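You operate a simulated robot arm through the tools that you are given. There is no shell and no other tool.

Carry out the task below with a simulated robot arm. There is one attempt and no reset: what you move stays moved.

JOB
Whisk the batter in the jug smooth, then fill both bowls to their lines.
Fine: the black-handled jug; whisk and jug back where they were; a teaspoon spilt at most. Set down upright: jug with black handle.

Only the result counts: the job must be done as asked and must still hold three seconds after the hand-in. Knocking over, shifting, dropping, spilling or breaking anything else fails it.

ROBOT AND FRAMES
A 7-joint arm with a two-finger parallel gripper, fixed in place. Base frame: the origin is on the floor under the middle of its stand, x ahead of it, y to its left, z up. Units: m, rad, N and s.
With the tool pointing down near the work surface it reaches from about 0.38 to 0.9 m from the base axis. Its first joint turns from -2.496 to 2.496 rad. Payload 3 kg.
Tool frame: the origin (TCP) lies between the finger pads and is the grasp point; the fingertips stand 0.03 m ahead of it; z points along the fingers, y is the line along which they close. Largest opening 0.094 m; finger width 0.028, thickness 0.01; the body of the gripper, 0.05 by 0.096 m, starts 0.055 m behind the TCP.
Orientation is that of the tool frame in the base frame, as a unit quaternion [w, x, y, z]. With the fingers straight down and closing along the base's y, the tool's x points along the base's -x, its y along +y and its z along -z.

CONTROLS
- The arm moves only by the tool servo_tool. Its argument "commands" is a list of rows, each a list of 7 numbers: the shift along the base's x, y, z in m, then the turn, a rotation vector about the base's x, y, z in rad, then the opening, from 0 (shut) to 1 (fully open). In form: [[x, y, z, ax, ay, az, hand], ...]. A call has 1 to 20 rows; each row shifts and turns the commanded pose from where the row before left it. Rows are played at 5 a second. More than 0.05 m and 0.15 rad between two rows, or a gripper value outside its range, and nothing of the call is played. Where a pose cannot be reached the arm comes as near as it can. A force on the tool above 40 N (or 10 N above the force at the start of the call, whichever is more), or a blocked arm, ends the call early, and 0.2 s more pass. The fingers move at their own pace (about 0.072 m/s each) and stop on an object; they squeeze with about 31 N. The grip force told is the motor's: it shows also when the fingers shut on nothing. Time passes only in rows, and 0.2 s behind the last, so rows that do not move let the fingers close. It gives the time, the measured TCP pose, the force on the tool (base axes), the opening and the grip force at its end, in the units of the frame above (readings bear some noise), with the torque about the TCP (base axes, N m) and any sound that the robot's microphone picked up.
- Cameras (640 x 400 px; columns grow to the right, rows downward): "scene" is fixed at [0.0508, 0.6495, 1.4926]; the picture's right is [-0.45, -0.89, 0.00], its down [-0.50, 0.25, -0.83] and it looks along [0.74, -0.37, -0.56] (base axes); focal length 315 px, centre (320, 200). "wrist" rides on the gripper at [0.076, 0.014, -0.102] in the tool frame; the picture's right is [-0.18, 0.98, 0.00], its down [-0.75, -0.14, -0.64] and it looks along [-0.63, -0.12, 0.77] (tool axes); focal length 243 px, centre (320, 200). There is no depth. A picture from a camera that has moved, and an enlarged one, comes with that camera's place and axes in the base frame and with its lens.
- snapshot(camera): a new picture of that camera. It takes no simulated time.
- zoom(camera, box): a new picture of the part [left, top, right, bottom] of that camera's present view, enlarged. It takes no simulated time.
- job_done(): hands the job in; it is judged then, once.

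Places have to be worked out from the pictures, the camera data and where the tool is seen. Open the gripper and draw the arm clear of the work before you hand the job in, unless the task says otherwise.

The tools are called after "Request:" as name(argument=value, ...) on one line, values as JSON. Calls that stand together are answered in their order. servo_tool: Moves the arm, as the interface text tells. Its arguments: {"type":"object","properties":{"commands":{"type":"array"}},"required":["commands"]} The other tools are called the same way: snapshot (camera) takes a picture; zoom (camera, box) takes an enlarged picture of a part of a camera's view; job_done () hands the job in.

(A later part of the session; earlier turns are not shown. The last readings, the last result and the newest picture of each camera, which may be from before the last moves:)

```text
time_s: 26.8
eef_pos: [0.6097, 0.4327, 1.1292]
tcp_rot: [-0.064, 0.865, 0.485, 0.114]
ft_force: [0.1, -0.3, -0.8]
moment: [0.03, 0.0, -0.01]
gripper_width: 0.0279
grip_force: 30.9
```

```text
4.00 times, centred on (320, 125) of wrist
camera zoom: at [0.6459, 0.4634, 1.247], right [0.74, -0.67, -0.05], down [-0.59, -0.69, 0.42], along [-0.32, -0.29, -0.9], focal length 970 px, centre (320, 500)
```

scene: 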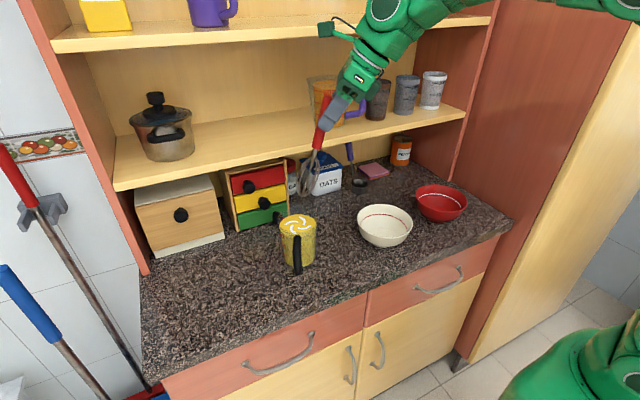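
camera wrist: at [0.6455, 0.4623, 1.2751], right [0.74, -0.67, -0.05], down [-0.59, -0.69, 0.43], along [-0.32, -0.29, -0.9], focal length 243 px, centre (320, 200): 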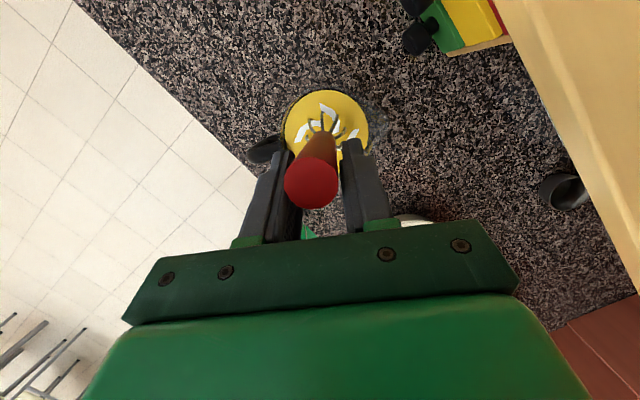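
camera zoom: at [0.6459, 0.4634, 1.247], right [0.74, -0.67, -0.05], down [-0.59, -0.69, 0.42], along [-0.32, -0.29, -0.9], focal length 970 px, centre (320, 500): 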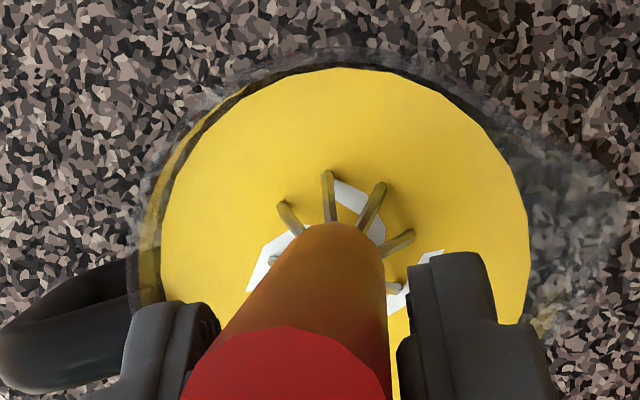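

No contact forces, jug unmoved, and the white streaks are already shrinking. I keep stirring.

Request:
servo_tool(commands=[[0.015, 0, 0, 0, 0, 0, 0], [-0.0075, 0.013, 0, 0, 0, 0, 0], [-0.015, 0, 0, 0, 0, 0, 0], [-0.0075, -0.013, 0, 0, 0, 0, 0], [0.0075, -0.013, 0, 0, 0, 0, 0], [0.015, 0, 0, 0, 0, 0, 0], [0.0075, 0.013, 0, 0, 0, 0, 0], [-0.0075, 0.013, 0, 0, 0, 0, 0], [-0.015, 0, 0, 0, 0, 0, 0], [-0.0075, -0.013, 0, 0, 0, 0, 0], [0.0075, -0.013, 0, 0, 0, 0, 0], [0.015, 0, 0, 0, 0, 0, 0], [0.0075, 0.013, 0, 0, 0, 0, 0], [-0.0075, 0.013, 0, 0, 0, 0, 0], [-0.015, 0, 0, 0, 0, 0, 0], [-0.0075, -0.013, 0, 0, 0, 0, 0], [0.0075, -0.013, 0, 0, 0, 0, 0], [0.015, 0, 0, 0, 0, 0, 0], [0.0075, 0.013, 0, 0, 0, 0, 0], [-0.015, 0, 0, 0, 0, 0, 0]])

Request:
zoom(camera="scene", box=[240, 160, 360, 290])

Request:
zoom(camera="wrist", box=[240, 75, 400, 175])

```text
time_s: 31.0
eef_pos: [0.6096, 0.4295, 1.1286]
tcp_rot: [-0.065, 0.865, 0.484, 0.115]
ft_force: [-0.9, 0.0, -0.8]
moment: [0.0, 0.03, -0.01]
gripper_width: 0.028
grip_force: 31.3
```

```text
3.08 times, centred on (300, 225) of scene
camera zoom: at [0.0508, 0.6495, 1.4926], right [-0.45, -0.89, 0.0], down [-0.5, 0.25, -0.83], along [0.74, -0.37, -0.56], focal length 970 px, centre (382, 123)
```

zoom: 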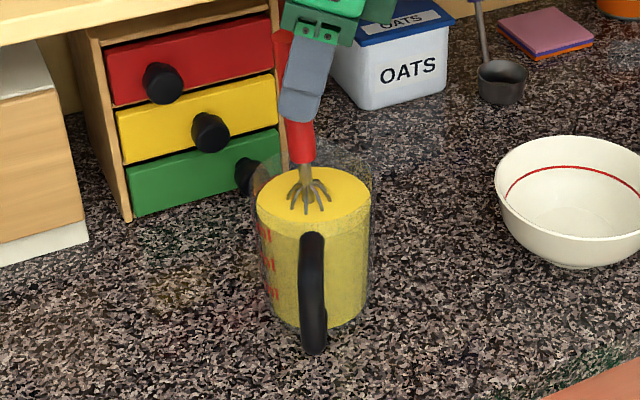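

```text
4.00 times, centred on (320, 125) of wrist
camera zoom: at [0.6461, 0.4616, 1.2459], right [0.74, -0.67, -0.05], down [-0.59, -0.69, 0.42], along [-0.32, -0.29, -0.9], focal length 970 px, centre (320, 500)
```

zoom: 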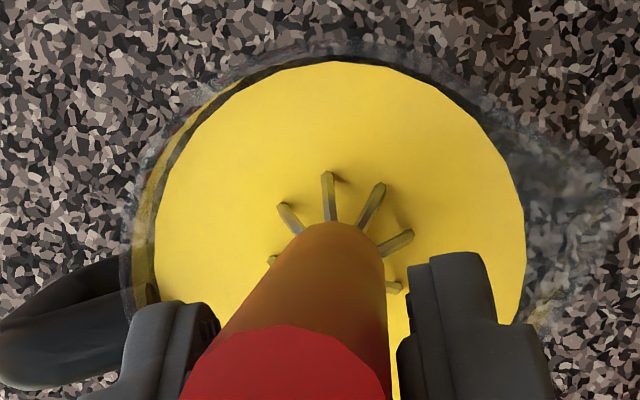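

The streaks are gone from view. To be sure nothing remains beneath the whisk, I'll do another three turns.

Request:
servo_tool(commands=[[0.015, 0, 0, 0, 0, 0, 0], [-0.0075, 0.013, 0, 0, 0, 0, 0], [-0.015, 0, 0, 0, 0, 0, 0], [-0.0075, -0.013, 0, 0, 0, 0, 0], [0.0075, -0.013, 0, 0, 0, 0, 0], [0.015, 0, 0, 0, 0, 0, 0], [0.0075, 0.013, 0, 0, 0, 0, 0], [-0.0075, 0.013, 0, 0, 0, 0, 0], [-0.015, 0, 0, 0, 0, 0, 0], [-0.0075, -0.013, 0, 0, 0, 0, 0], [0.0075, -0.013, 0, 0, 0, 0, 0], [0.015, 0, 0, 0, 0, 0, 0], [0.0075, 0.013, 0, 0, 0, 0, 0], [-0.0075, 0.013, 0, 0, 0, 0, 0], [-0.015, 0, 0, 0, 0, 0, 0], [-0.0075, -0.013, 0, 0, 0, 0, 0], [0.0075, -0.013, 0, 0, 0, 0, 0], [0.015, 0, 0, 0, 0, 0, 0], [0.0075, 0.013, 0, 0, 0, 0, 0], [-0.015, 0, 0, 0, 0, 0, 0]])

Request:
zoom(camera="wrist", box=[240, 75, 400, 175])

```text
time_s: 35.2
eef_pos: [0.6088, 0.4276, 1.1273]
tcp_rot: [-0.063, 0.865, 0.484, 0.114]
ft_force: [-0.3, 0.2, -0.3]
moment: [-0.02, 0.01, -0.02]
gripper_width: 0.0279
grip_force: 31.3
```

```text
4.00 times, centred on (320, 125) of wrist
camera zoom: at [0.6448, 0.4598, 1.2454], right [0.74, -0.67, -0.05], down [-0.59, -0.69, 0.42], along [-0.32, -0.29, -0.9], focal length 970 px, centre (320, 500)
```

zoom: 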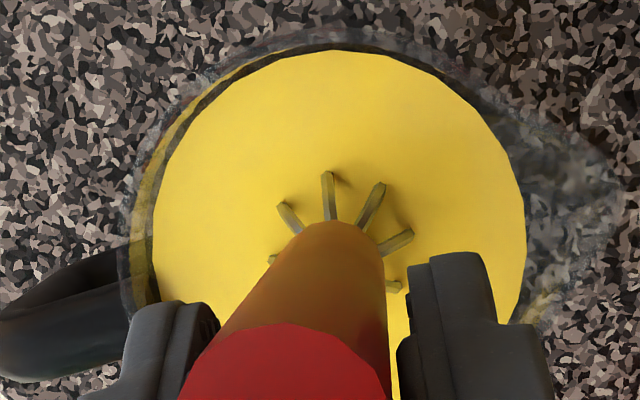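

The batter surface is clean and uniform now. I'll raise the whisk along the reverse path, tilting outward for reach, and pause with the tip low over the batter so it can drip.

Request:
servo_tool(commands=[[0.001, 0.003, 0.015, 0, 0, 0, 0], [0, 0, 0.015, 0, 0, 0, 0], [-0.0107, -0.017, 0.0186, 0.0848, -0.053, 0, 0], [-0.0105, -0.0169, 0.0165, 0.0848, -0.053, 0, 0], [-0.0103, -0.0165, 0.0145, 0.0848, -0.053, 0, 0], [0, 0, 0, 0, 0, 0, 0], [0, 0, 0, 0, 0, 0, 0], [0, 0, 0, 0, 0, 0, 0]])

Request:
zoom(camera="scene", box=[240, 160, 360, 290])

Request:
zoom(camera="wrist", box=[240, 75, 400, 175])

```text
time_s: 37.0
eef_pos: [0.5802, 0.3818, 1.2078]
tcp_rot: [-0.135, 0.838, 0.469, 0.242]
ft_force: [-0.7, -0.1, -0.3]
moment: [-0.02, 0.03, 0.01]
gripper_width: 0.0279
grip_force: 30.9
```

```text
3.08 times, centred on (300, 225) of scene
camera zoom: at [0.0508, 0.6495, 1.4926], right [-0.45, -0.89, 0.0], down [-0.5, 0.25, -0.83], along [0.74, -0.37, -0.56], focal length 970 px, centre (382, 123)
```

zoom: 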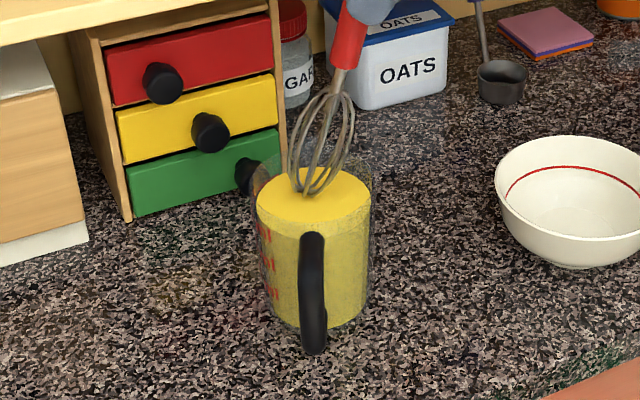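

```text
4.00 times, centred on (320, 125) of wrist
camera zoom: at [0.5974, 0.3824, 1.3344], right [0.76, -0.65, -0.1], down [-0.63, -0.76, 0.14], along [-0.16, -0.05, -0.99], focal length 970 px, centre (320, 500)
```

zoom: 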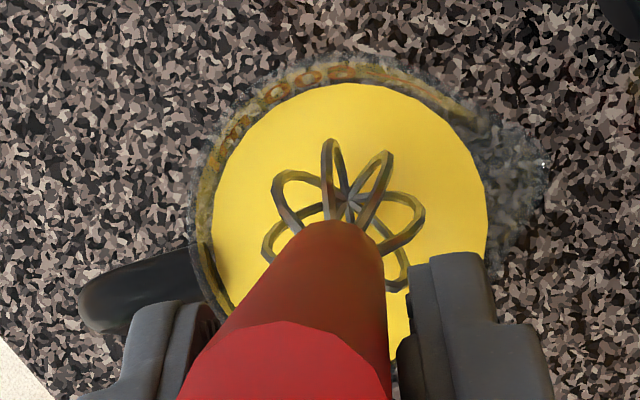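

The surface is fully smooth and the whisk comes out clean. I lift it clear of the rim, hold a moment for drips, then carry it back the way it came.

Request:
servo_tool(commands=[[0, 0, 0.02, 0, 0, 0, 0], [0, 0, 0.02, 0, 0, 0, 0], [0, 0, 0, 0, 0, 0, 0], [0, 0, 0, 0, 0, 0, 0], [0, 0, 0, 0, 0, 0, 0], [0, 0, 0.02, 0, 0, 0, 0], [0, 0, 0.02, 0, 0, 0, 0], [0, 0, 0, 0, 0, 0, 0], [0, 0, 0, 0, 0, 0, 0], [0, 0, 0, 0, 0, 0, 0]])

Request:
zoom(camera="scene", box=[240, 160, 360, 290])

```text
time_s: 39.2
eef_pos: [0.5795, 0.3844, 1.2878]
tcp_rot: [-0.136, 0.838, 0.469, 0.242]
ft_force: [-0.4, 0.9, 0.0]
moment: [-0.01, -0.01, -0.01]
gripper_width: 0.028
grip_force: 30.7
```

```text
3.08 times, centred on (300, 225) of scene
camera zoom: at [0.0508, 0.6495, 1.4926], right [-0.45, -0.89, 0.0], down [-0.5, 0.25, -0.83], along [0.74, -0.37, -0.56], focal length 970 px, centre (382, 123)
```

zoom: 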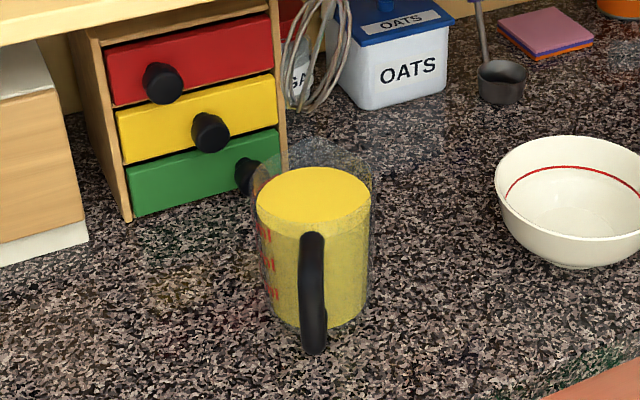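

The batter is uniformly smooth and the whisk is clear. I carry the whisk back left to its earlier waypoint, un-tilt it and lower to 1.196.

Request:
servo_tool(commands=[[-0.0245, 0.0257, 0, 0, 0, 0, 0], [-0.0245, 0.0257, 0, 0, 0, 0, 0], [-0.0245, 0.0257, 0, 0, 0, 0, 0], [-0.0245, 0.0257, 0, 0, 0, 0, 0], [-0.0245, 0.0257, 0, 0, 0, 0, 0], [-0.0245, 0.0257, 0, 0, 0, 0, 0], [0, 0, 0, -0.0848, 0.053, 0, 0], [0, 0, 0, -0.0848, 0.053, 0, 0], [0, 0, 0, -0.0848, 0.053, 0, 0], [0, 0, -0.03, 0, 0, 0, 0], [0, 0, -0.03, 0, 0, 0, 0], [0, 0, -0.03, 0, 0, 0, 0], [0, 0, 0, 0, 0, 0, 0]])

Request:
snapshot(camera="scene")

Request:
zoom(camera="wrist", box=[400, 30, 600, 155])

```text
time_s: 42.0
eef_pos: [0.433, 0.5367, 1.1973]
tcp_rot: [-0.063, 0.865, 0.484, 0.114]
ft_force: [-0.3, 0.4, -0.5]
moment: [0.0, 0.0, -0.01]
gripper_width: 0.0279
grip_force: 30.6
```

```text
taken
```

scene: 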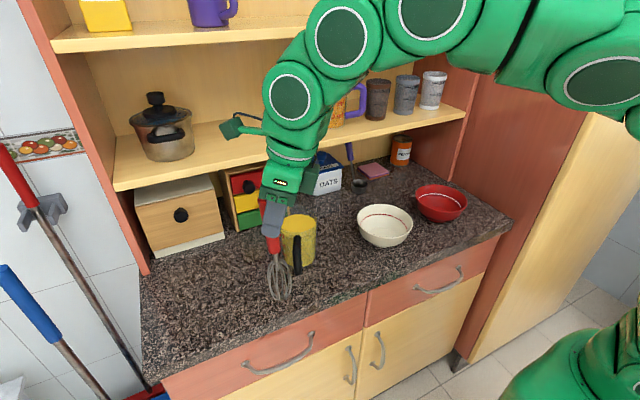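

```text
3.20 times, centred on (500, 92) of wrist
camera zoom: at [0.4683, 0.5682, 1.3154], right [0.75, -0.66, -0.05], down [-0.59, -0.69, 0.43], along [-0.32, -0.29, -0.9], focal length 776 px, centre (-256, 544)
```

zoom: 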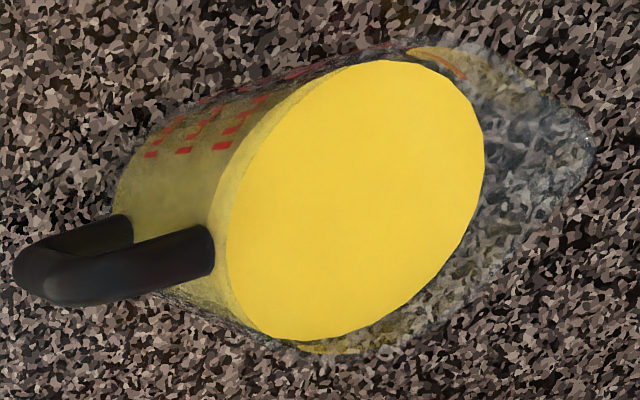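

Confirmed smooth from above, jug unmoved. Now I yaw the hand back so the whisk can be laid down as it was.

Request:
servo_tool(commands=[[0, 0, 0, 0, 0, 0.14, 0], [0, 0, 0, 0, 0, 0.14, 0], [0, 0, 0, 0, 0, 0.14, 0], [0, 0, 0, 0, 0, 0.14, 0], [0, 0, 0, 0, 0, 0.14, 0], [0, 0, 0, 0, 0, 0.14, 0], [0, 0, 0, 0, 0, 0.14, 0], [0, 0, 0, 0, 0, 0.14, 0], [0, 0, 0, 0, 0, 0.14, 0], [0, 0, 0, 0, 0, 0.14, 0], [0, 0, 0, 0, 0, 0.14, 0], [0, 0, 0, 0, 0, 0.14, 0], [0, 0, 0, 0, 0, 0.14, 0], [0, 0, 0, 0, 0, 0.14, 0], [0, 0, 0, 0, 0, 0, 0]])

Request:
snapshot(camera="scene")

```text
time_s: 45.2
eef_pos: [0.4326, 0.5363, 1.197]
tcp_rot: [-0.131, 0.079, 0.988, 0.01]
ft_force: [-0.2, 0.4, 0.0]
moment: [0.0, -0.05, 0.01]
gripper_width: 0.0281
grip_force: 31.1
```

```text
taken
```

scene: 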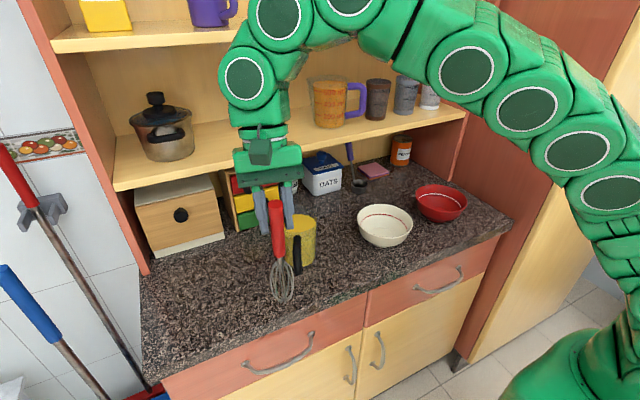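

Orientation is back to the pick-up yaw. I pitch the whisk up to horizontal again while moving left to the approach point.

Request:
servo_tool(commands=[[-0.0044, 0.0122, 0, -0.0229, -0.1409, 0, 0], [-0.0044, 0.0122, 0, -0.0229, -0.1409, 0, 0], [-0.0044, 0.0122, 0, -0.0229, -0.1409, 0, 0], [-0.0044, 0.0122, 0, -0.0229, -0.1409, 0, 0], [-0.0044, 0.0122, 0, -0.0229, -0.1409, 0, 0], [-0.0044, 0.0122, 0, -0.0229, -0.1409, 0, 0], [-0.0044, 0.0122, 0, -0.0229, -0.1409, 0, 0], [-0.0044, 0.0122, -0.01, -0.0229, -0.1409, 0, 0], [-0.0044, 0.0122, -0.015, -0.0229, -0.1409, 0, 0], [-0.0044, 0.0122, -0.015, -0.0229, -0.1409, 0, 0], [-0.0044, 0.0122, -0.02, -0.0229, -0.1409, 0, 0], [0, 0, 0, 0, 0, 0, 0]])

Request:
snapshot(camera="scene")

Request:
snapshot(camera="wrist")

```text
time_s: 47.8
eef_pos: [0.3841, 0.6717, 1.1376]
tcp_rot: [0.607, 0.064, 0.79, -0.049]
ft_force: [-0.4, 0.3, -0.9]
moment: [0.01, 0.07, 0.0]
gripper_width: 0.0276
grip_force: 31.1
```

```text
taken
```

scene: 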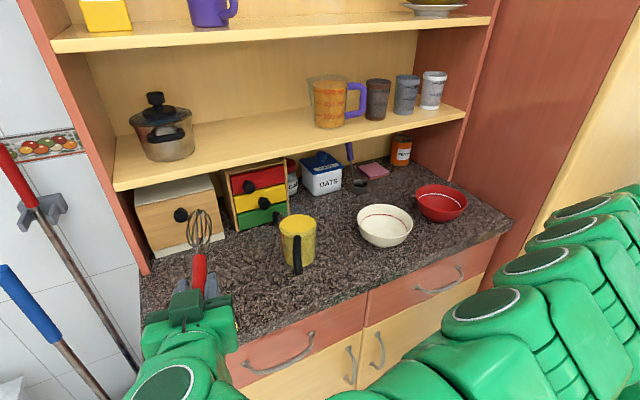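

```text
taken
camera wrist: at [0.2681, 0.7053, 1.0901], right [0.2, 0.96, 0.18], down [-0.44, -0.07, 0.89], along [0.87, -0.26, 0.41], focal length 243 px, centre (320, 200)
```

wrist: 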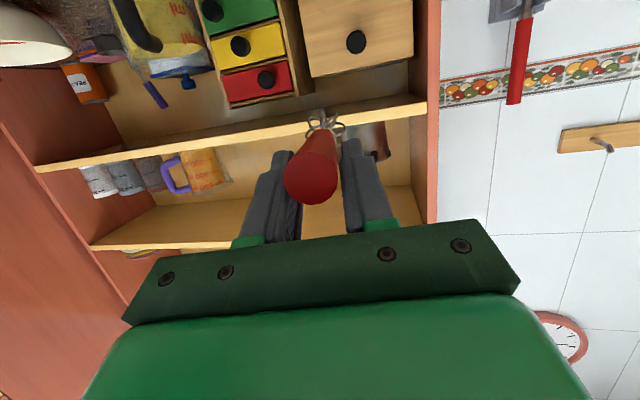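

Same pose as right after the pick-up. I retrace the descent: forward and down to just above the original pick-up pose, with a slow last bit.

Request:
servo_tool(commands=[[0.0296, -0.0004, -0.04, 0, 0, 0, 0], [0.0296, -0.0004, -0.04, 0, 0, 0, 0], [0.0296, -0.0004, -0.04, 0, 0, 0, 0], [0.0296, -0.0004, -0.04, 0, 0, 0, 0], [0, 0, -0.03, 0, 0, 0, 0], [0, 0, -0.01, 0, 0, 0, 0], [0, 0, -0.005, 0, 0, 0, 0], [0, 0, -0.004, 0, 0, 0, 0], [0, 0, 0, 0, 0, 0, 0]])

Request:
zoom(camera="scene", box=[130, 240, 290, 340])

Request:
zoom(camera="wrist", box=[220, 120, 420, 245])

```text
time_s: 49.8
eef_pos: [0.5029, 0.6687, 0.9292]
tcp_rot: [0.606, 0.065, 0.791, -0.049]
ft_force: [-0.4, 0.0, -0.2]
moment: [0.03, 0.04, 0.0]
gripper_width: 0.0276
grip_force: 31.1
```

```text
4.00 times, centred on (210, 290) of scene
camera zoom: at [0.0508, 0.6495, 1.4926], right [-0.45, -0.89, 0.0], down [-0.5, 0.25, -0.83], along [0.74, -0.37, -0.56], focal length 1262 px, centre (760, -160)
```

zoom: 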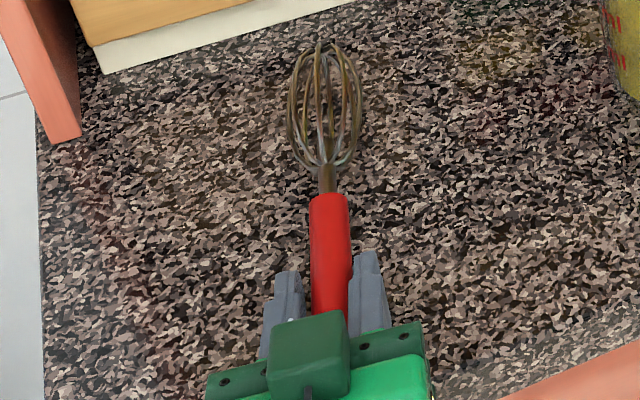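

```text
3.20 times, centred on (320, 182) of wrist
camera zoom: at [0.3872, 0.7023, 0.8815], right [0.21, 0.96, 0.18], down [-0.44, -0.07, 0.89], along [0.87, -0.26, 0.41], focal length 776 px, centre (320, 256)
```

zoom: 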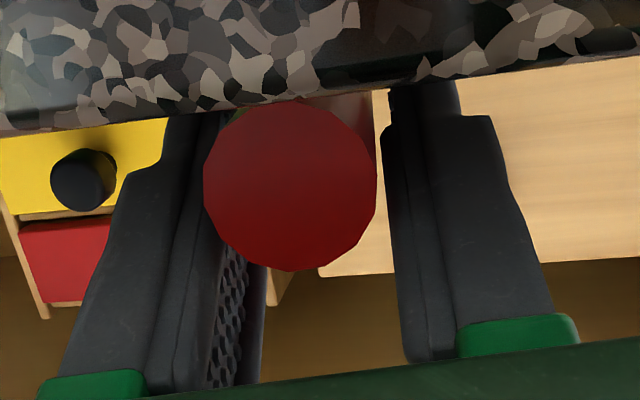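

Within about 4 mm above and 2 mm right of the original placement. I'll correct +2 mm in y and lower the last 4 mm gently.

Request:
servo_tool(commands=[[0, 0.002, 0, 0, 0, 0, 0], [0, 0, -0.0015, 0, 0, 0, 0], [0, 0, -0.0015, 0, 0, 0, 0], [0, 0, -0.001, 0, 0, 0, 0], [0, 0, 0, 0, 0, 0, 0]])

Request:
zoom(camera="scene", box=[130, 240, 290, 340])

Request:
zoom(camera="wrist", box=[220, 120, 420, 245])

```text
time_s: 51.0
eef_pos: [0.5024, 0.6717, 0.9276]
tcp_rot: [0.608, 0.064, 0.79, -0.048]
ft_force: [1.9, 4.5, 29.2]
moment: [0.09, 0.01, -0.01]
gripper_width: 0.0277
grip_force: 31.1
```

```text
4.00 times, centred on (210, 290) of scene
camera zoom: at [0.0508, 0.6495, 1.4926], right [-0.45, -0.89, 0.0], down [-0.5, 0.25, -0.83], along [0.74, -0.37, -0.56], focal length 1262 px, centre (760, -160)
```

zoom: 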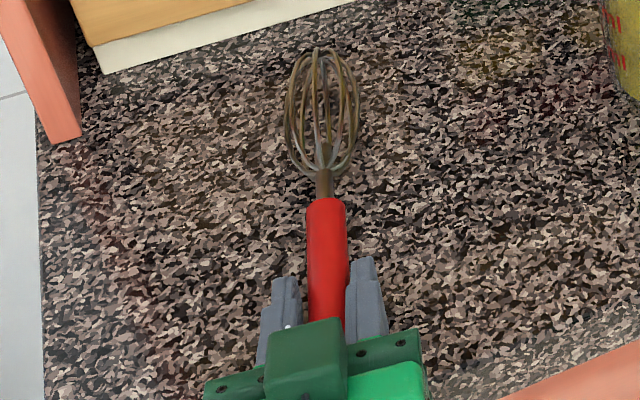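

```text
3.20 times, centred on (320, 182) of wrist
camera zoom: at [0.3866, 0.7044, 0.8786], right [0.2, 0.96, 0.18], down [-0.44, -0.07, 0.89], along [0.87, -0.26, 0.41], focal length 776 px, centre (320, 256)
```

zoom: 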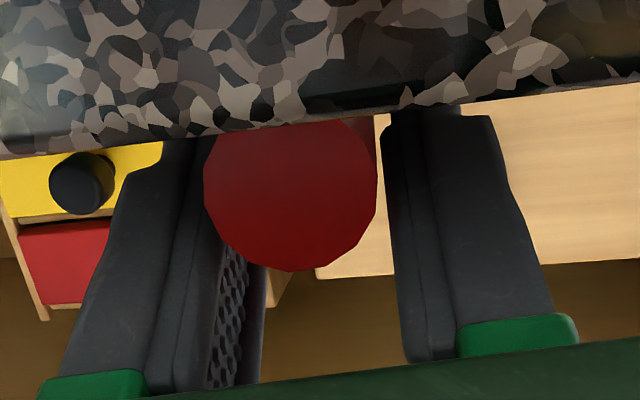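

The whisk is touching down at its old spot (29 N contact). I relieve the press by 2 mm and then open the fingers.

Request:
servo_tool(commands=[[0, 0, 0.002, 0, 0, 0, 0], [0, 0, 0, 0, 0, 0, 0]])

```text
time_s: 51.6
eef_pos: [0.5019, 0.6719, 0.9265]
tcp_rot: [0.607, 0.064, 0.791, -0.049]
ft_force: [-0.7, 1.0, 22.8]
moment: [-0.04, -0.2, -0.03]
gripper_width: 0.0276
grip_force: 31.2
```

Still 23 N of contact. Another small raise, then check.

Request:
servo_tool(commands=[[0, 0, 0.002, 0, 0, 0, 0], [0, 0, 0, 0, 0, 0, 0]])

Request:
zoom(camera="scene", box=[130, 240, 290, 340])

```text
time_s: 52.2
eef_pos: [0.502, 0.6706, 0.9264]
tcp_rot: [0.605, 0.064, 0.792, -0.05]
ft_force: [0.5, 0.0, 1.7]
moment: [0.02, 0.11, -0.01]
gripper_width: 0.0277
grip_force: 30.5
```

```text
4.00 times, centred on (210, 290) of scene
camera zoom: at [0.0508, 0.6495, 1.4926], right [-0.45, -0.89, 0.0], down [-0.5, 0.25, -0.83], along [0.74, -0.37, -0.56], focal length 1262 px, centre (760, -160)
```

zoom: 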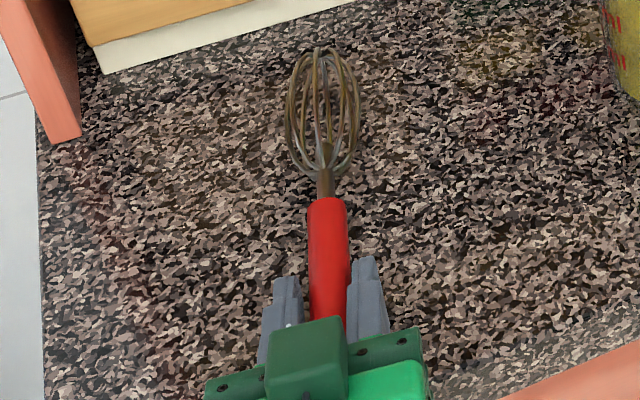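

Contact is down to under 2 N and the whisk lies where it was. I open the fingers and then back straight out along the handle axis.

Request:
servo_tool(commands=[[0, 0, 0, 0, 0, 0, 0.5], [0, 0, 0, 0, 0, 0, 1], [0, 0, 0, 0, 0, 0, 1], [0, 0, 0, 0, 0, 0, 1], [0, 0, 0, 0, 0, 0, 1]])

Request:
zoom(camera="scene", box=[130, 240, 290, 340])

Request:
zoom(camera="wrist", box=[220, 120, 420, 245])

```text
time_s: 53.4
eef_pos: [0.5023, 0.6712, 0.928]
tcp_rot: [0.606, 0.064, 0.791, -0.049]
ft_force: [0.0, 0.7, -1.2]
moment: [-0.01, 0.03, -0.02]
gripper_width: 0.094
grip_force: 0.1
```

```text
4.00 times, centred on (210, 290) of scene
camera zoom: at [0.0508, 0.6495, 1.4926], right [-0.45, -0.89, 0.0], down [-0.5, 0.25, -0.83], along [0.74, -0.37, -0.56], focal length 1262 px, centre (760, -160)
```

zoom: 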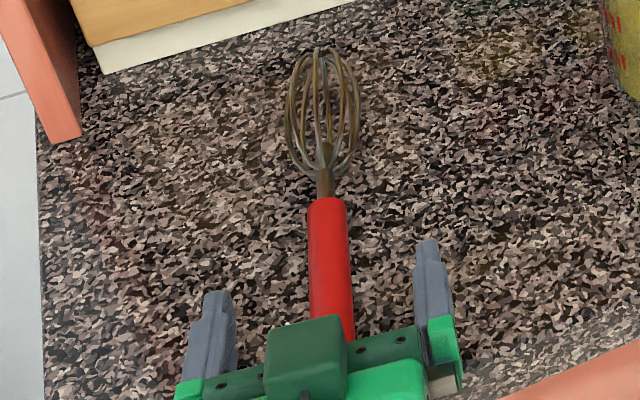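

```text
3.20 times, centred on (320, 182) of wrist
camera zoom: at [0.3865, 0.7041, 0.8805], right [0.21, 0.96, 0.18], down [-0.44, -0.07, 0.89], along [0.87, -0.26, 0.41], focal length 776 px, centre (320, 256)
```

zoom: 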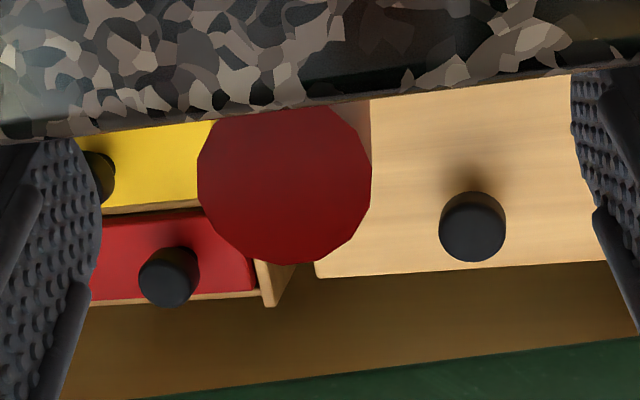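

The whisk is back in its original place. I back out along its axis, rise a little, and move across to face the jug's handle.

Request:
servo_tool(commands=[[-0.0335, 0.0054, 0, 0, 0, 0, 1], [-0.0335, 0.0054, 0, 0, 0, 0, 1], [-0.0335, 0.0054, 0, 0, 0, 0, 1], [-0.0335, 0.0054, 0, 0, 0, 0, 1], [0, 0, 0.035, 0, 0, 0, 1], [0, -0.035, 0.005, 0, 0, -0.11, 1], [0, -0.035, 0, 0, 0, -0.113, 1], [0, -0.035, 0, 0, 0, 0, 1], [0.01, -0.035, 0, 0, 0, 0, 1], [0.01, -0.035, 0, 0, 0, 0, 1], [0, 0, 0, 0, 0, 0, 1]])

Request:
snapshot(camera="scene")

Request:
snapshot(camera="wrist")

```text
time_s: 55.8
eef_pos: [0.3883, 0.5166, 0.9659]
tcp_rot: [0.597, 0.152, 0.779, -0.116]
ft_force: [-0.6, 0.1, 0.0]
moment: [0.01, -0.02, 0.01]
gripper_width: 0.0938
grip_force: 0.0
```

```text
taken
```

scene: 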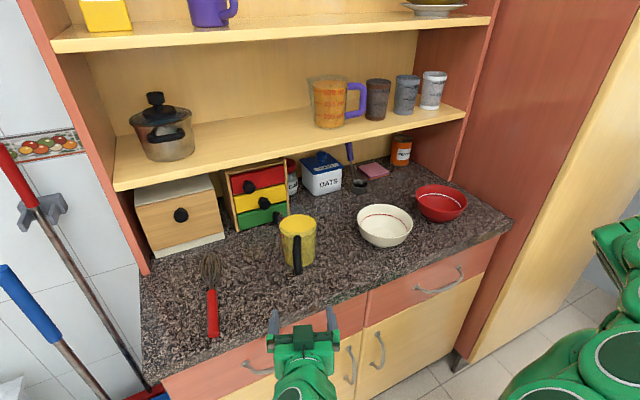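

```text
taken
camera wrist: at [0.2828, 0.5745, 0.9181], right [0.41, 0.89, 0.18], down [-0.45, 0.03, 0.89], along [0.79, -0.45, 0.41], focal length 243 px, centre (320, 200)
```

wrist: 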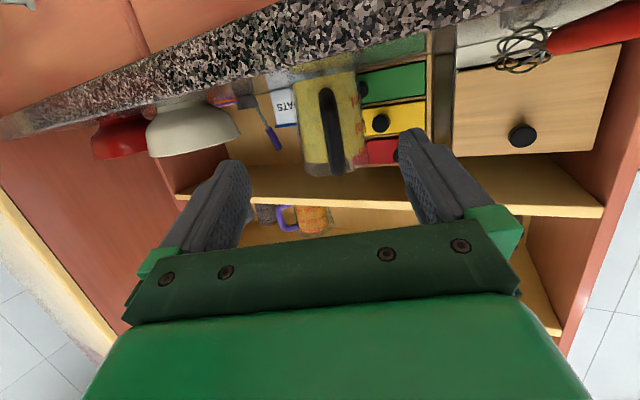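

The handle is nicely visible between the fingers. I'll zoom in to fix its bar's position, height and direction.

Request:
zoom(camera="wrist", box=[260, 60, 420, 185])

Request:
zoom(camera="scene", box=[250, 200, 350, 290])

Request:
zoom(camera="wrist", box=[80, 60, 260, 180])

```text
3.20 times, centred on (340, 122) of wrist
camera zoom: at [0.2828, 0.5745, 0.9181], right [0.41, 0.89, 0.18], down [-0.45, 0.03, 0.89], along [0.79, -0.45, 0.41], focal length 776 px, centre (256, 448)
```

zoom: 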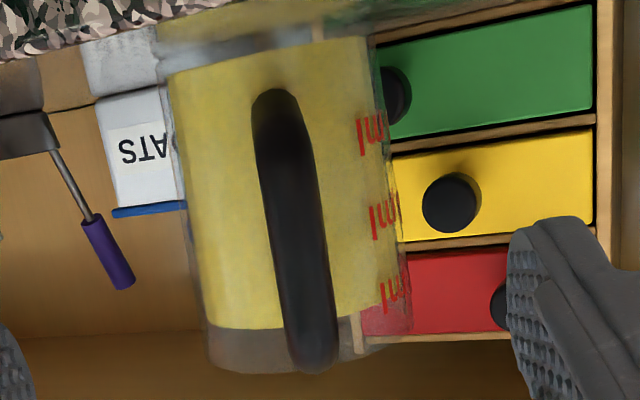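

```text
4.44 times, centred on (300, 245) of scene
camera zoom: at [0.0508, 0.6495, 1.4926], right [-0.45, -0.89, 0.0], down [-0.5, 0.25, -0.83], along [0.74, -0.37, -0.56], focal length 1402 px, centre (409, 0)
```

zoom: 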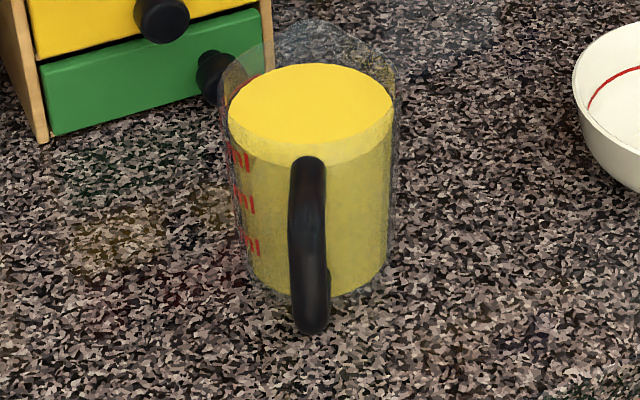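

```text
3.33 times, centred on (170, 120) of wrist
camera zoom: at [0.2828, 0.5745, 0.9181], right [0.41, 0.89, 0.18], down [-0.45, 0.03, 0.89], along [0.79, -0.45, 0.41], focal length 809 px, centre (820, 467)
```

zoom: 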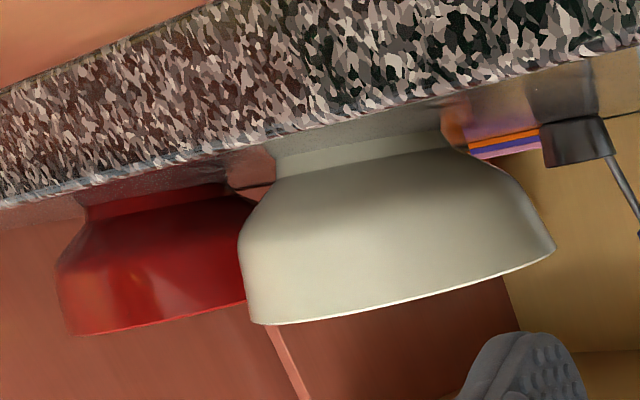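

From this view the handle bar's axis lies at about (0.529, 0.467), handle azimuth about 157°, spanning z≈0.92–1.01. Before taking the jug I want the bowls measured precisely, so I rise and swing the camera over them with the tool pointing down.

Request:
servo_tool(commands=[[0, 0, 0.045, 0, 0, 0, 1], [0, 0, 0.045, 0, 0, 0, 1], [0, 0, 0.045, 0, 0, 0, 1], [0, 0, 0.045, 0, 0, 0, 1], [0.004, -0.045, 0.01, 0.0545, 0.1348, 0, 1], [0.004, -0.045, 0.01, 0.0545, 0.1348, 0, 1], [0.004, -0.045, 0.01, 0.0545, 0.1348, 0, 1], [0.004, -0.045, 0.01, 0.0545, 0.1348, 0, 1], [0.004, -0.045, 0.01, 0.0545, 0.1348, 0, 1], [0.004, -0.045, 0.01, 0.0545, 0.1348, 0, 1], [0.004, -0.045, 0.01, 0.0545, 0.1348, 0, 1], [0.004, -0.045, 0.01, 0.0545, 0.1348, 0, 1], [0.004, -0.045, 0.01, 0.0545, 0.1348, 0, 1], [0, 0, 0, 0, 0, 0, 1]])

Request:
snapshot(camera="wrist")

Request:
snapshot(camera="scene")

```text
time_s: 58.8
eef_pos: [0.4278, 0.1136, 1.2374]
tcp_rot: [0.001, 0.19, 0.982, 0.001]
ft_force: [-0.3, -0.8, -0.3]
moment: [0.0, 0.02, 0.02]
gripper_width: 0.0942
grip_force: 0.1
```

```text
taken
camera wrist: at [0.36, 0.1552, 1.3398], right [0.54, 0.84, 0.0], down [0.64, -0.41, 0.64], along [0.54, -0.34, -0.77], focal length 243 px, centre (320, 200)
```

wrist: 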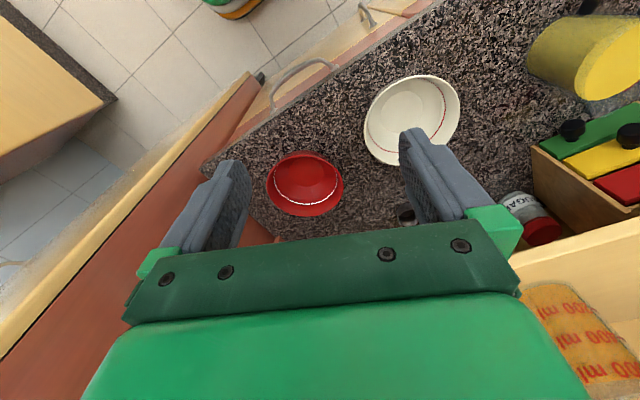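

```text
taken
```

scene: 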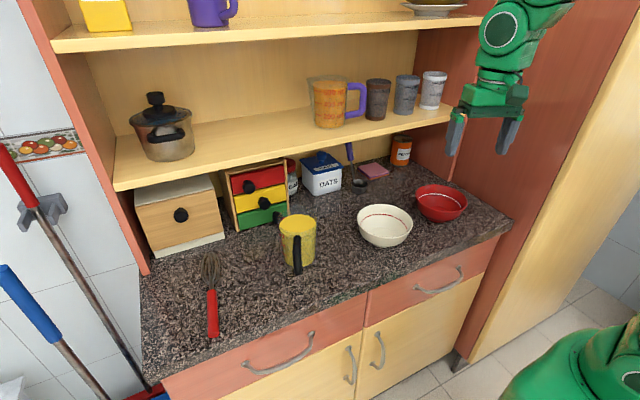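

Both bowls are visible from above. I zoom into each to measure the rims, lines and centres.

Request:
zoom(camera="wrist", box=[350, 60, 480, 180])

Request:
zoom(camera="wrist", box=[245, 130, 365, 230])

Request:
zoom(camera="scene", box=[345, 175, 480, 260])

```text
3.33 times, centred on (415, 120) of wrist
camera zoom: at [0.36, 0.1552, 1.3398], right [0.54, 0.84, 0.0], down [0.64, -0.41, 0.64], along [0.54, -0.34, -0.77], focal length 809 px, centre (3, 467)
```

zoom: 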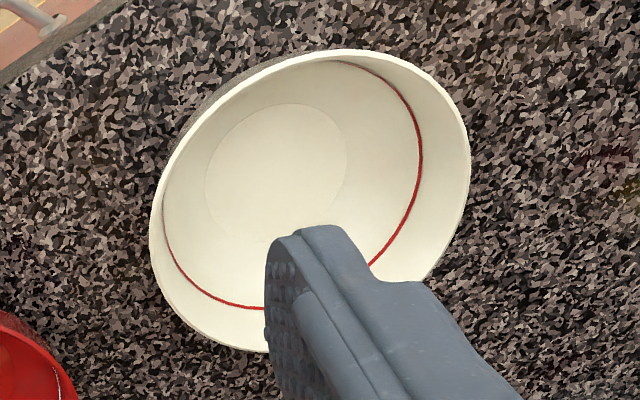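

```text
4.00 times, centred on (305, 180) of wrist
camera zoom: at [0.36, 0.1552, 1.3398], right [0.54, 0.84, 0.0], down [0.64, -0.41, 0.64], along [0.54, -0.34, -0.77], focal length 970 px, centre (380, 280)
```

zoom: 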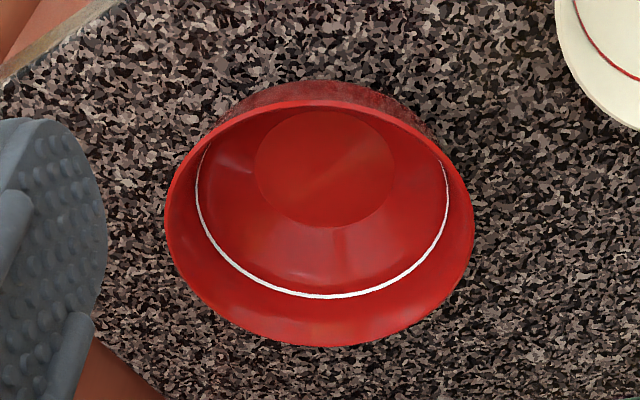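

```text
4.71 times, centred on (412, 218) of scene
camera zoom: at [0.0508, 0.6495, 1.4926], right [-0.45, -0.89, 0.0], down [-0.5, 0.25, -0.83], along [0.74, -0.37, -0.56], focal length 1484 px, centre (-115, 118)
```

zoom: 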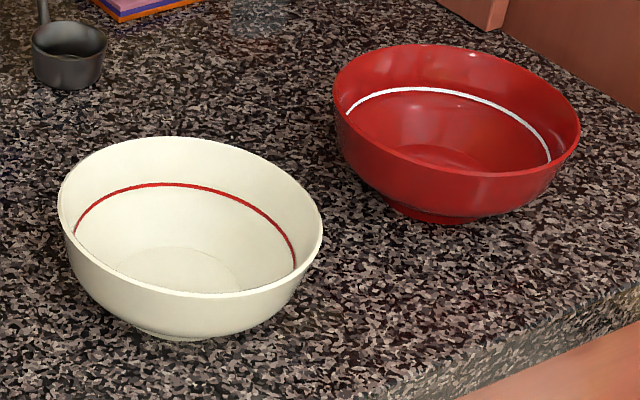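

White bowl is centred near (0.566, 0.194) with radius about 0.076; red near (0.577, −0.019) with radius about 0.078; rims near z≈0.97, lines roughly 4–5 cm up. I want a side view of the jug's handle before gripping it, so I turn the camera to look toward the jug from the bowls' side.

Request:
servo_tool(commands=[[0, 0.005, 0, 0, 0, 0.134, 1], [0, 0.005, 0, 0, 0, 0.134, 1], [0, 0.005, 0, 0, 0, 0.134, 1], [0, 0.005, 0, 0, 0, 0.134, 1], [0, 0.005, 0, 0, 0, 0.134, 1], [0, 0.005, 0, 0, 0, 0.134, 1], [0, 0.005, 0, 0, 0, 0.134, 1], [0, 0.005, 0, 0, 0, 0.134, 1], [0, 0.005, 0, 0, 0, 0.134, 1], [-0.005, 0.008, -0.015, 0.0957, -0.0893, 0, 1], [-0.005, 0.008, -0.015, 0.0957, -0.0893, 0, 1], [-0.005, 0.008, -0.015, 0.0957, -0.0893, 0, 1], [-0.005, 0.008, -0.015, 0.0957, -0.0893, 0, 1], [-0.005, 0.008, -0.015, 0.0957, -0.0893, 0, 1], [-0.003, 0.001, -0.012, 0.0957, -0.0893, 0, 1], [0, 0, 0, 0, 0, 0, 1]])

Request:
snapshot(camera="wrist")

Request:
snapshot(camera="scene")

```text
time_s: 62.2
eef_pos: [0.4047, 0.2053, 1.1617]
tcp_rot: [0.351, -0.37, 0.847, 0.152]
ft_force: [-0.8, 0.0, -0.2]
moment: [0.03, 0.02, 0.02]
gripper_width: 0.0942
grip_force: 0.1
out of reach, approached as far as the arm can: row 15
```

```text
taken
camera wrist: at [0.3064, 0.1218, 1.1795], right [-0.63, 0.77, 0.13], down [0.15, -0.04, 0.99], along [0.76, 0.64, -0.1], focal length 243 px, centre (320, 200)
```

wrist: 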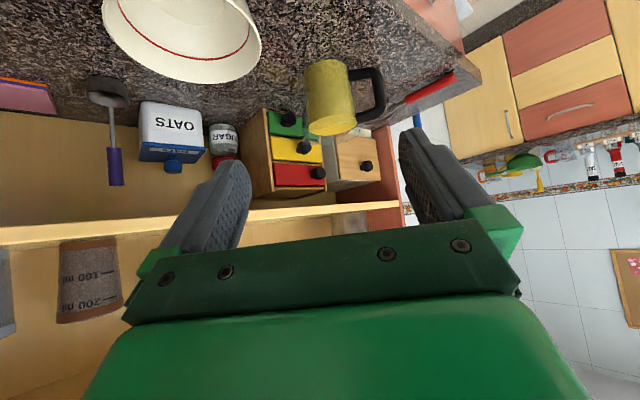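

```text
taken
```

scene: 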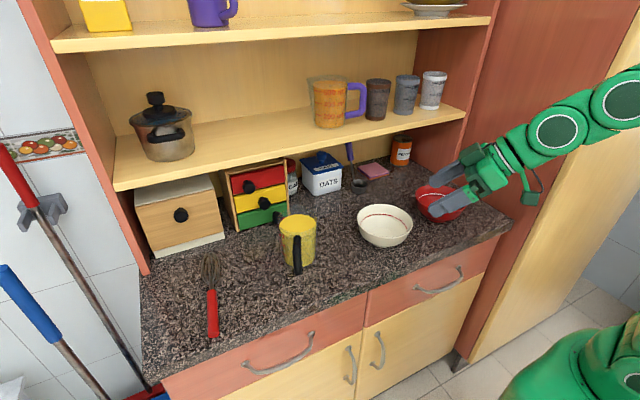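

The side view of the jug's handle is in frame. I'll zoom in on it, and on the white bowl too.

Request:
zoom(camera="wrist", box=[280, 40, 420, 150])

Request:
zoom(camera="wrist", box=[90, 0, 280, 120])

```text
3.64 times, centred on (350, 95) of wrist
camera zoom: at [0.3064, 0.1218, 1.1795], right [-0.63, 0.77, 0.13], down [0.15, -0.04, 0.99], along [0.76, 0.64, -0.1], focal length 882 px, centre (211, 582)
```

zoom: 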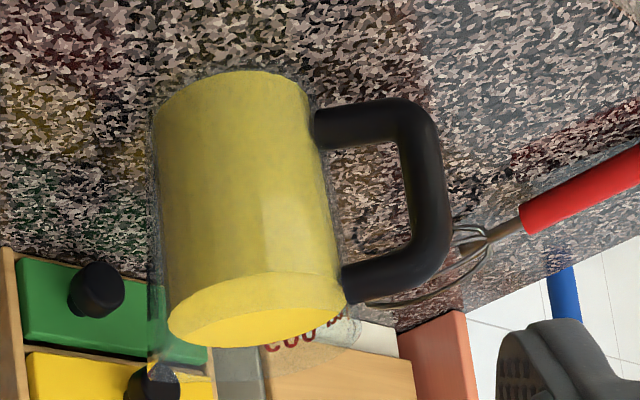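

```text
3.33 times, centred on (185, 60) of wrist
camera zoom: at [0.3064, 0.1218, 1.1795], right [-0.63, 0.77, 0.13], down [0.15, -0.04, 0.99], along [0.76, 0.64, -0.1], focal length 809 px, centre (770, 667)
```

zoom: 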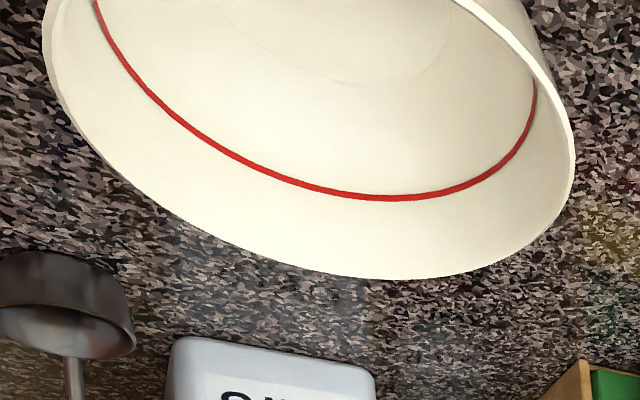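

The handle is a clear D: top bar centred at z≈1.006, vertical bar about 0.093 m from the jug axis, outer edge at 0.102 m. Before gripping, I test with the empty hand whether the pouring poses can be reached: first heading −60° near the white bowl.

Request:
servo_tool(commands=[[0.006, 0.0105, 0, 0, 0, -0.1437, 1], [0.006, 0.0105, 0, 0, 0, -0.1437, 1], [0.006, 0.0105, 0, 0, 0, -0.1437, 1], [0.006, 0.0105, 0, 0, 0, -0.1437, 1], [0.006, 0.0105, 0, 0, 0, -0.1437, 1], [0.006, 0.0105, 0, 0, 0, -0.1437, 1], [0.006, 0.0105, 0, 0, 0, -0.1437, 1], [0.006, 0.0105, 0, 0, 0, -0.1437, 1], [0.006, 0.0105, 0, 0, 0, -0.1437, 1], [0.006, 0.0105, 0, 0, 0, -0.1437, 1], [0.006, 0.0105, 0, 0, 0, -0.1437, 1], [0.006, 0.0105, 0, 0, 0, -0.1437, 1], [0.004, 0.0105, 0, 0, 0, -0.1437, 1], [0, 0, 0, 0, 0, 0, 1]])

Request:
snapshot(camera="scene")

Request:
snapshot(camera="wrist")

```text
time_s: 63.3
eef_pos: [0.3626, 0.3137, 1.1271]
tcp_rot: [0.243, -0.089, 0.945, 0.201]
ft_force: [0.2, -0.1, 0.1]
moment: [0.01, -0.01, -0.01]
gripper_width: 0.0941
grip_force: 0.0
stopped in row 5: the arm was blocked; the commanded pose is now the measured one
```

```text
taken
```

scene: 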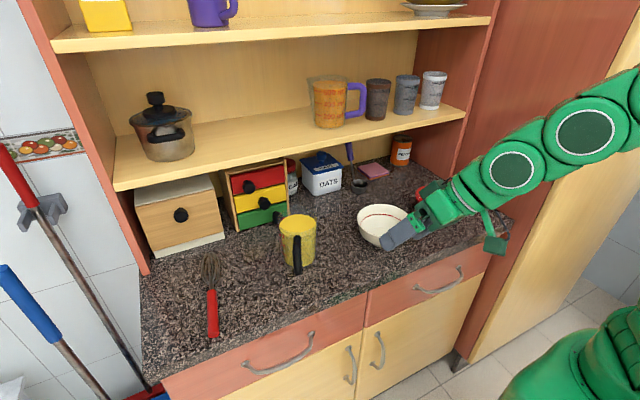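

```text
taken
camera wrist: at [0.2499, 0.2774, 1.1762], right [-0.1, 0.9, 0.42], down [0.42, -0.35, 0.84], along [0.9, 0.26, -0.34], focal length 243 px, centre (320, 200)
```

wrist: 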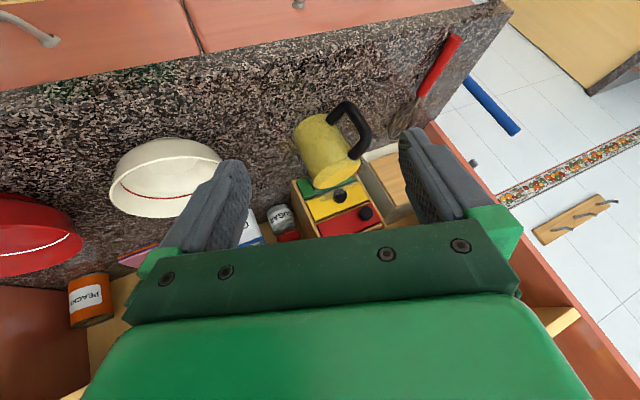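

The arm got blocked near its folded-in limit (heading +45° so close to the base); nothing was touched and the bowls and jug look unmoved. I'll recover by moving outward and up while bringing the tool back to pointing straight down.

Request:
servo_tool(commands=[[0.0146, 0.0077, 0.0122, -0.0534, 0.0941, -0.0864, 1], [0.0146, 0.0077, 0.0122, -0.0534, 0.0941, -0.0864, 1], [0.0146, 0.0077, 0.0122, -0.0534, 0.0941, -0.0864, 1], [0.0146, 0.0077, 0.0122, -0.0534, 0.0941, -0.0864, 1], [0.0146, 0.0077, 0.0122, -0.0534, 0.0941, -0.0864, 1], [0.0146, 0.0077, 0.0122, -0.0534, 0.0941, -0.0864, 1], [0, 0, 0, 0, 0, 0, 1]])

Request:
snapshot(camera="scene")

Request:
snapshot(camera="wrist")

```text
time_s: 64.9
eef_pos: [0.4535, 0.3622, 1.2066]
tcp_rot: [0.006, 0.17, 0.986, -0.001]
ft_force: [-0.5, 0.6, -1.0]
moment: [-0.01, 0.02, 0.03]
gripper_width: 0.0938
grip_force: 0.0
```

```text
taken
```

scene: 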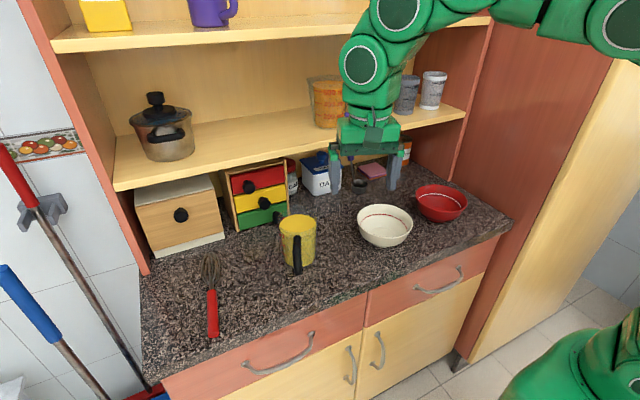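

```text
taken
camera wrist: at [0.385, 0.4002, 1.3075], right [0.5, 0.86, 0.0], down [0.66, -0.38, 0.65], along [0.56, -0.33, -0.76], focal length 243 px, centre (320, 200)
```

wrist: 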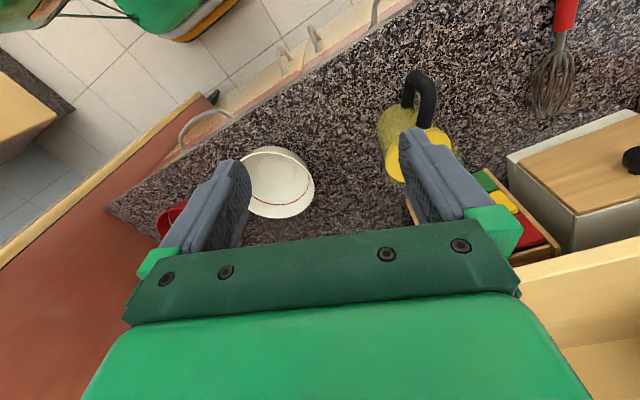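

Recovered with the tool straight down, heading about −20°, everything undisturbed. I test the pouring pose again from here: yaw to heading −60°, then pitch up to 42° as with a jug tilted 30° over the white bowl.

Request:
servo_tool(commands=[[0.003, -0.002, 0, 0, 0, -0.141, 1], [0.003, -0.002, 0, 0, 0, -0.141, 1], [0.003, -0.002, 0, 0, 0, -0.141, 1], [0.003, -0.002, 0, 0, 0, -0.141, 1], [0.003, -0.002, 0, 0, 0, -0.141, 1], [0.002, -0.002, -0.015, -0.1212, -0.07, 0, 1], [0.002, -0.002, -0.015, -0.1212, -0.07, 0, 1], [0.002, -0.002, -0.015, -0.1212, -0.07, 0, 1], [0.002, -0.002, -0.015, -0.1212, -0.07, 0, 1], [0.002, -0.002, -0.015, -0.1212, -0.07, 0, 1], [0.003, -0.002, -0.015, -0.1212, -0.07, 0, 1], [0, 0, 0, 0, 0, 0, 1]])

Request:
snapshot(camera="scene")

Request:
snapshot(camera="wrist")

```text
time_s: 67.5
eef_pos: [0.4793, 0.3376, 1.1152]
tcp_rot: [0.357, 0.456, 0.788, -0.208]
ft_force: [0.1, 0.2, -0.1]
moment: [-0.01, 0.01, -0.04]
gripper_width: 0.0938
grip_force: 0.0
```

```text
taken
```

scene: 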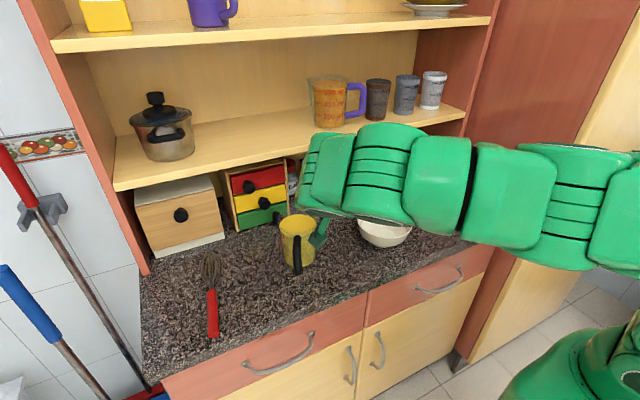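

```text
taken
camera wrist: at [0.428, 0.4549, 1.1246], right [0.91, 0.39, 0.14], down [-0.12, -0.08, 0.99], along [0.39, -0.92, -0.03], focal length 243 px, centre (320, 200)
```

wrist: 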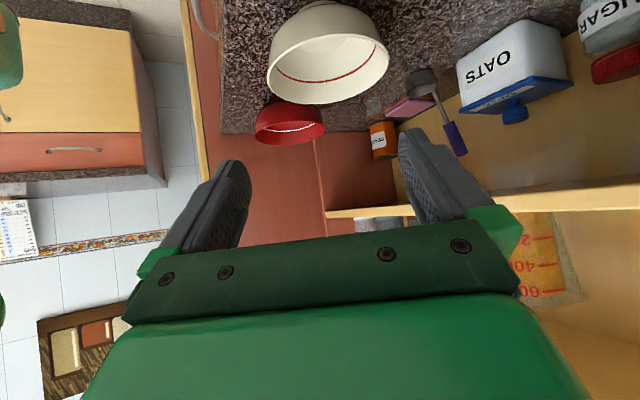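

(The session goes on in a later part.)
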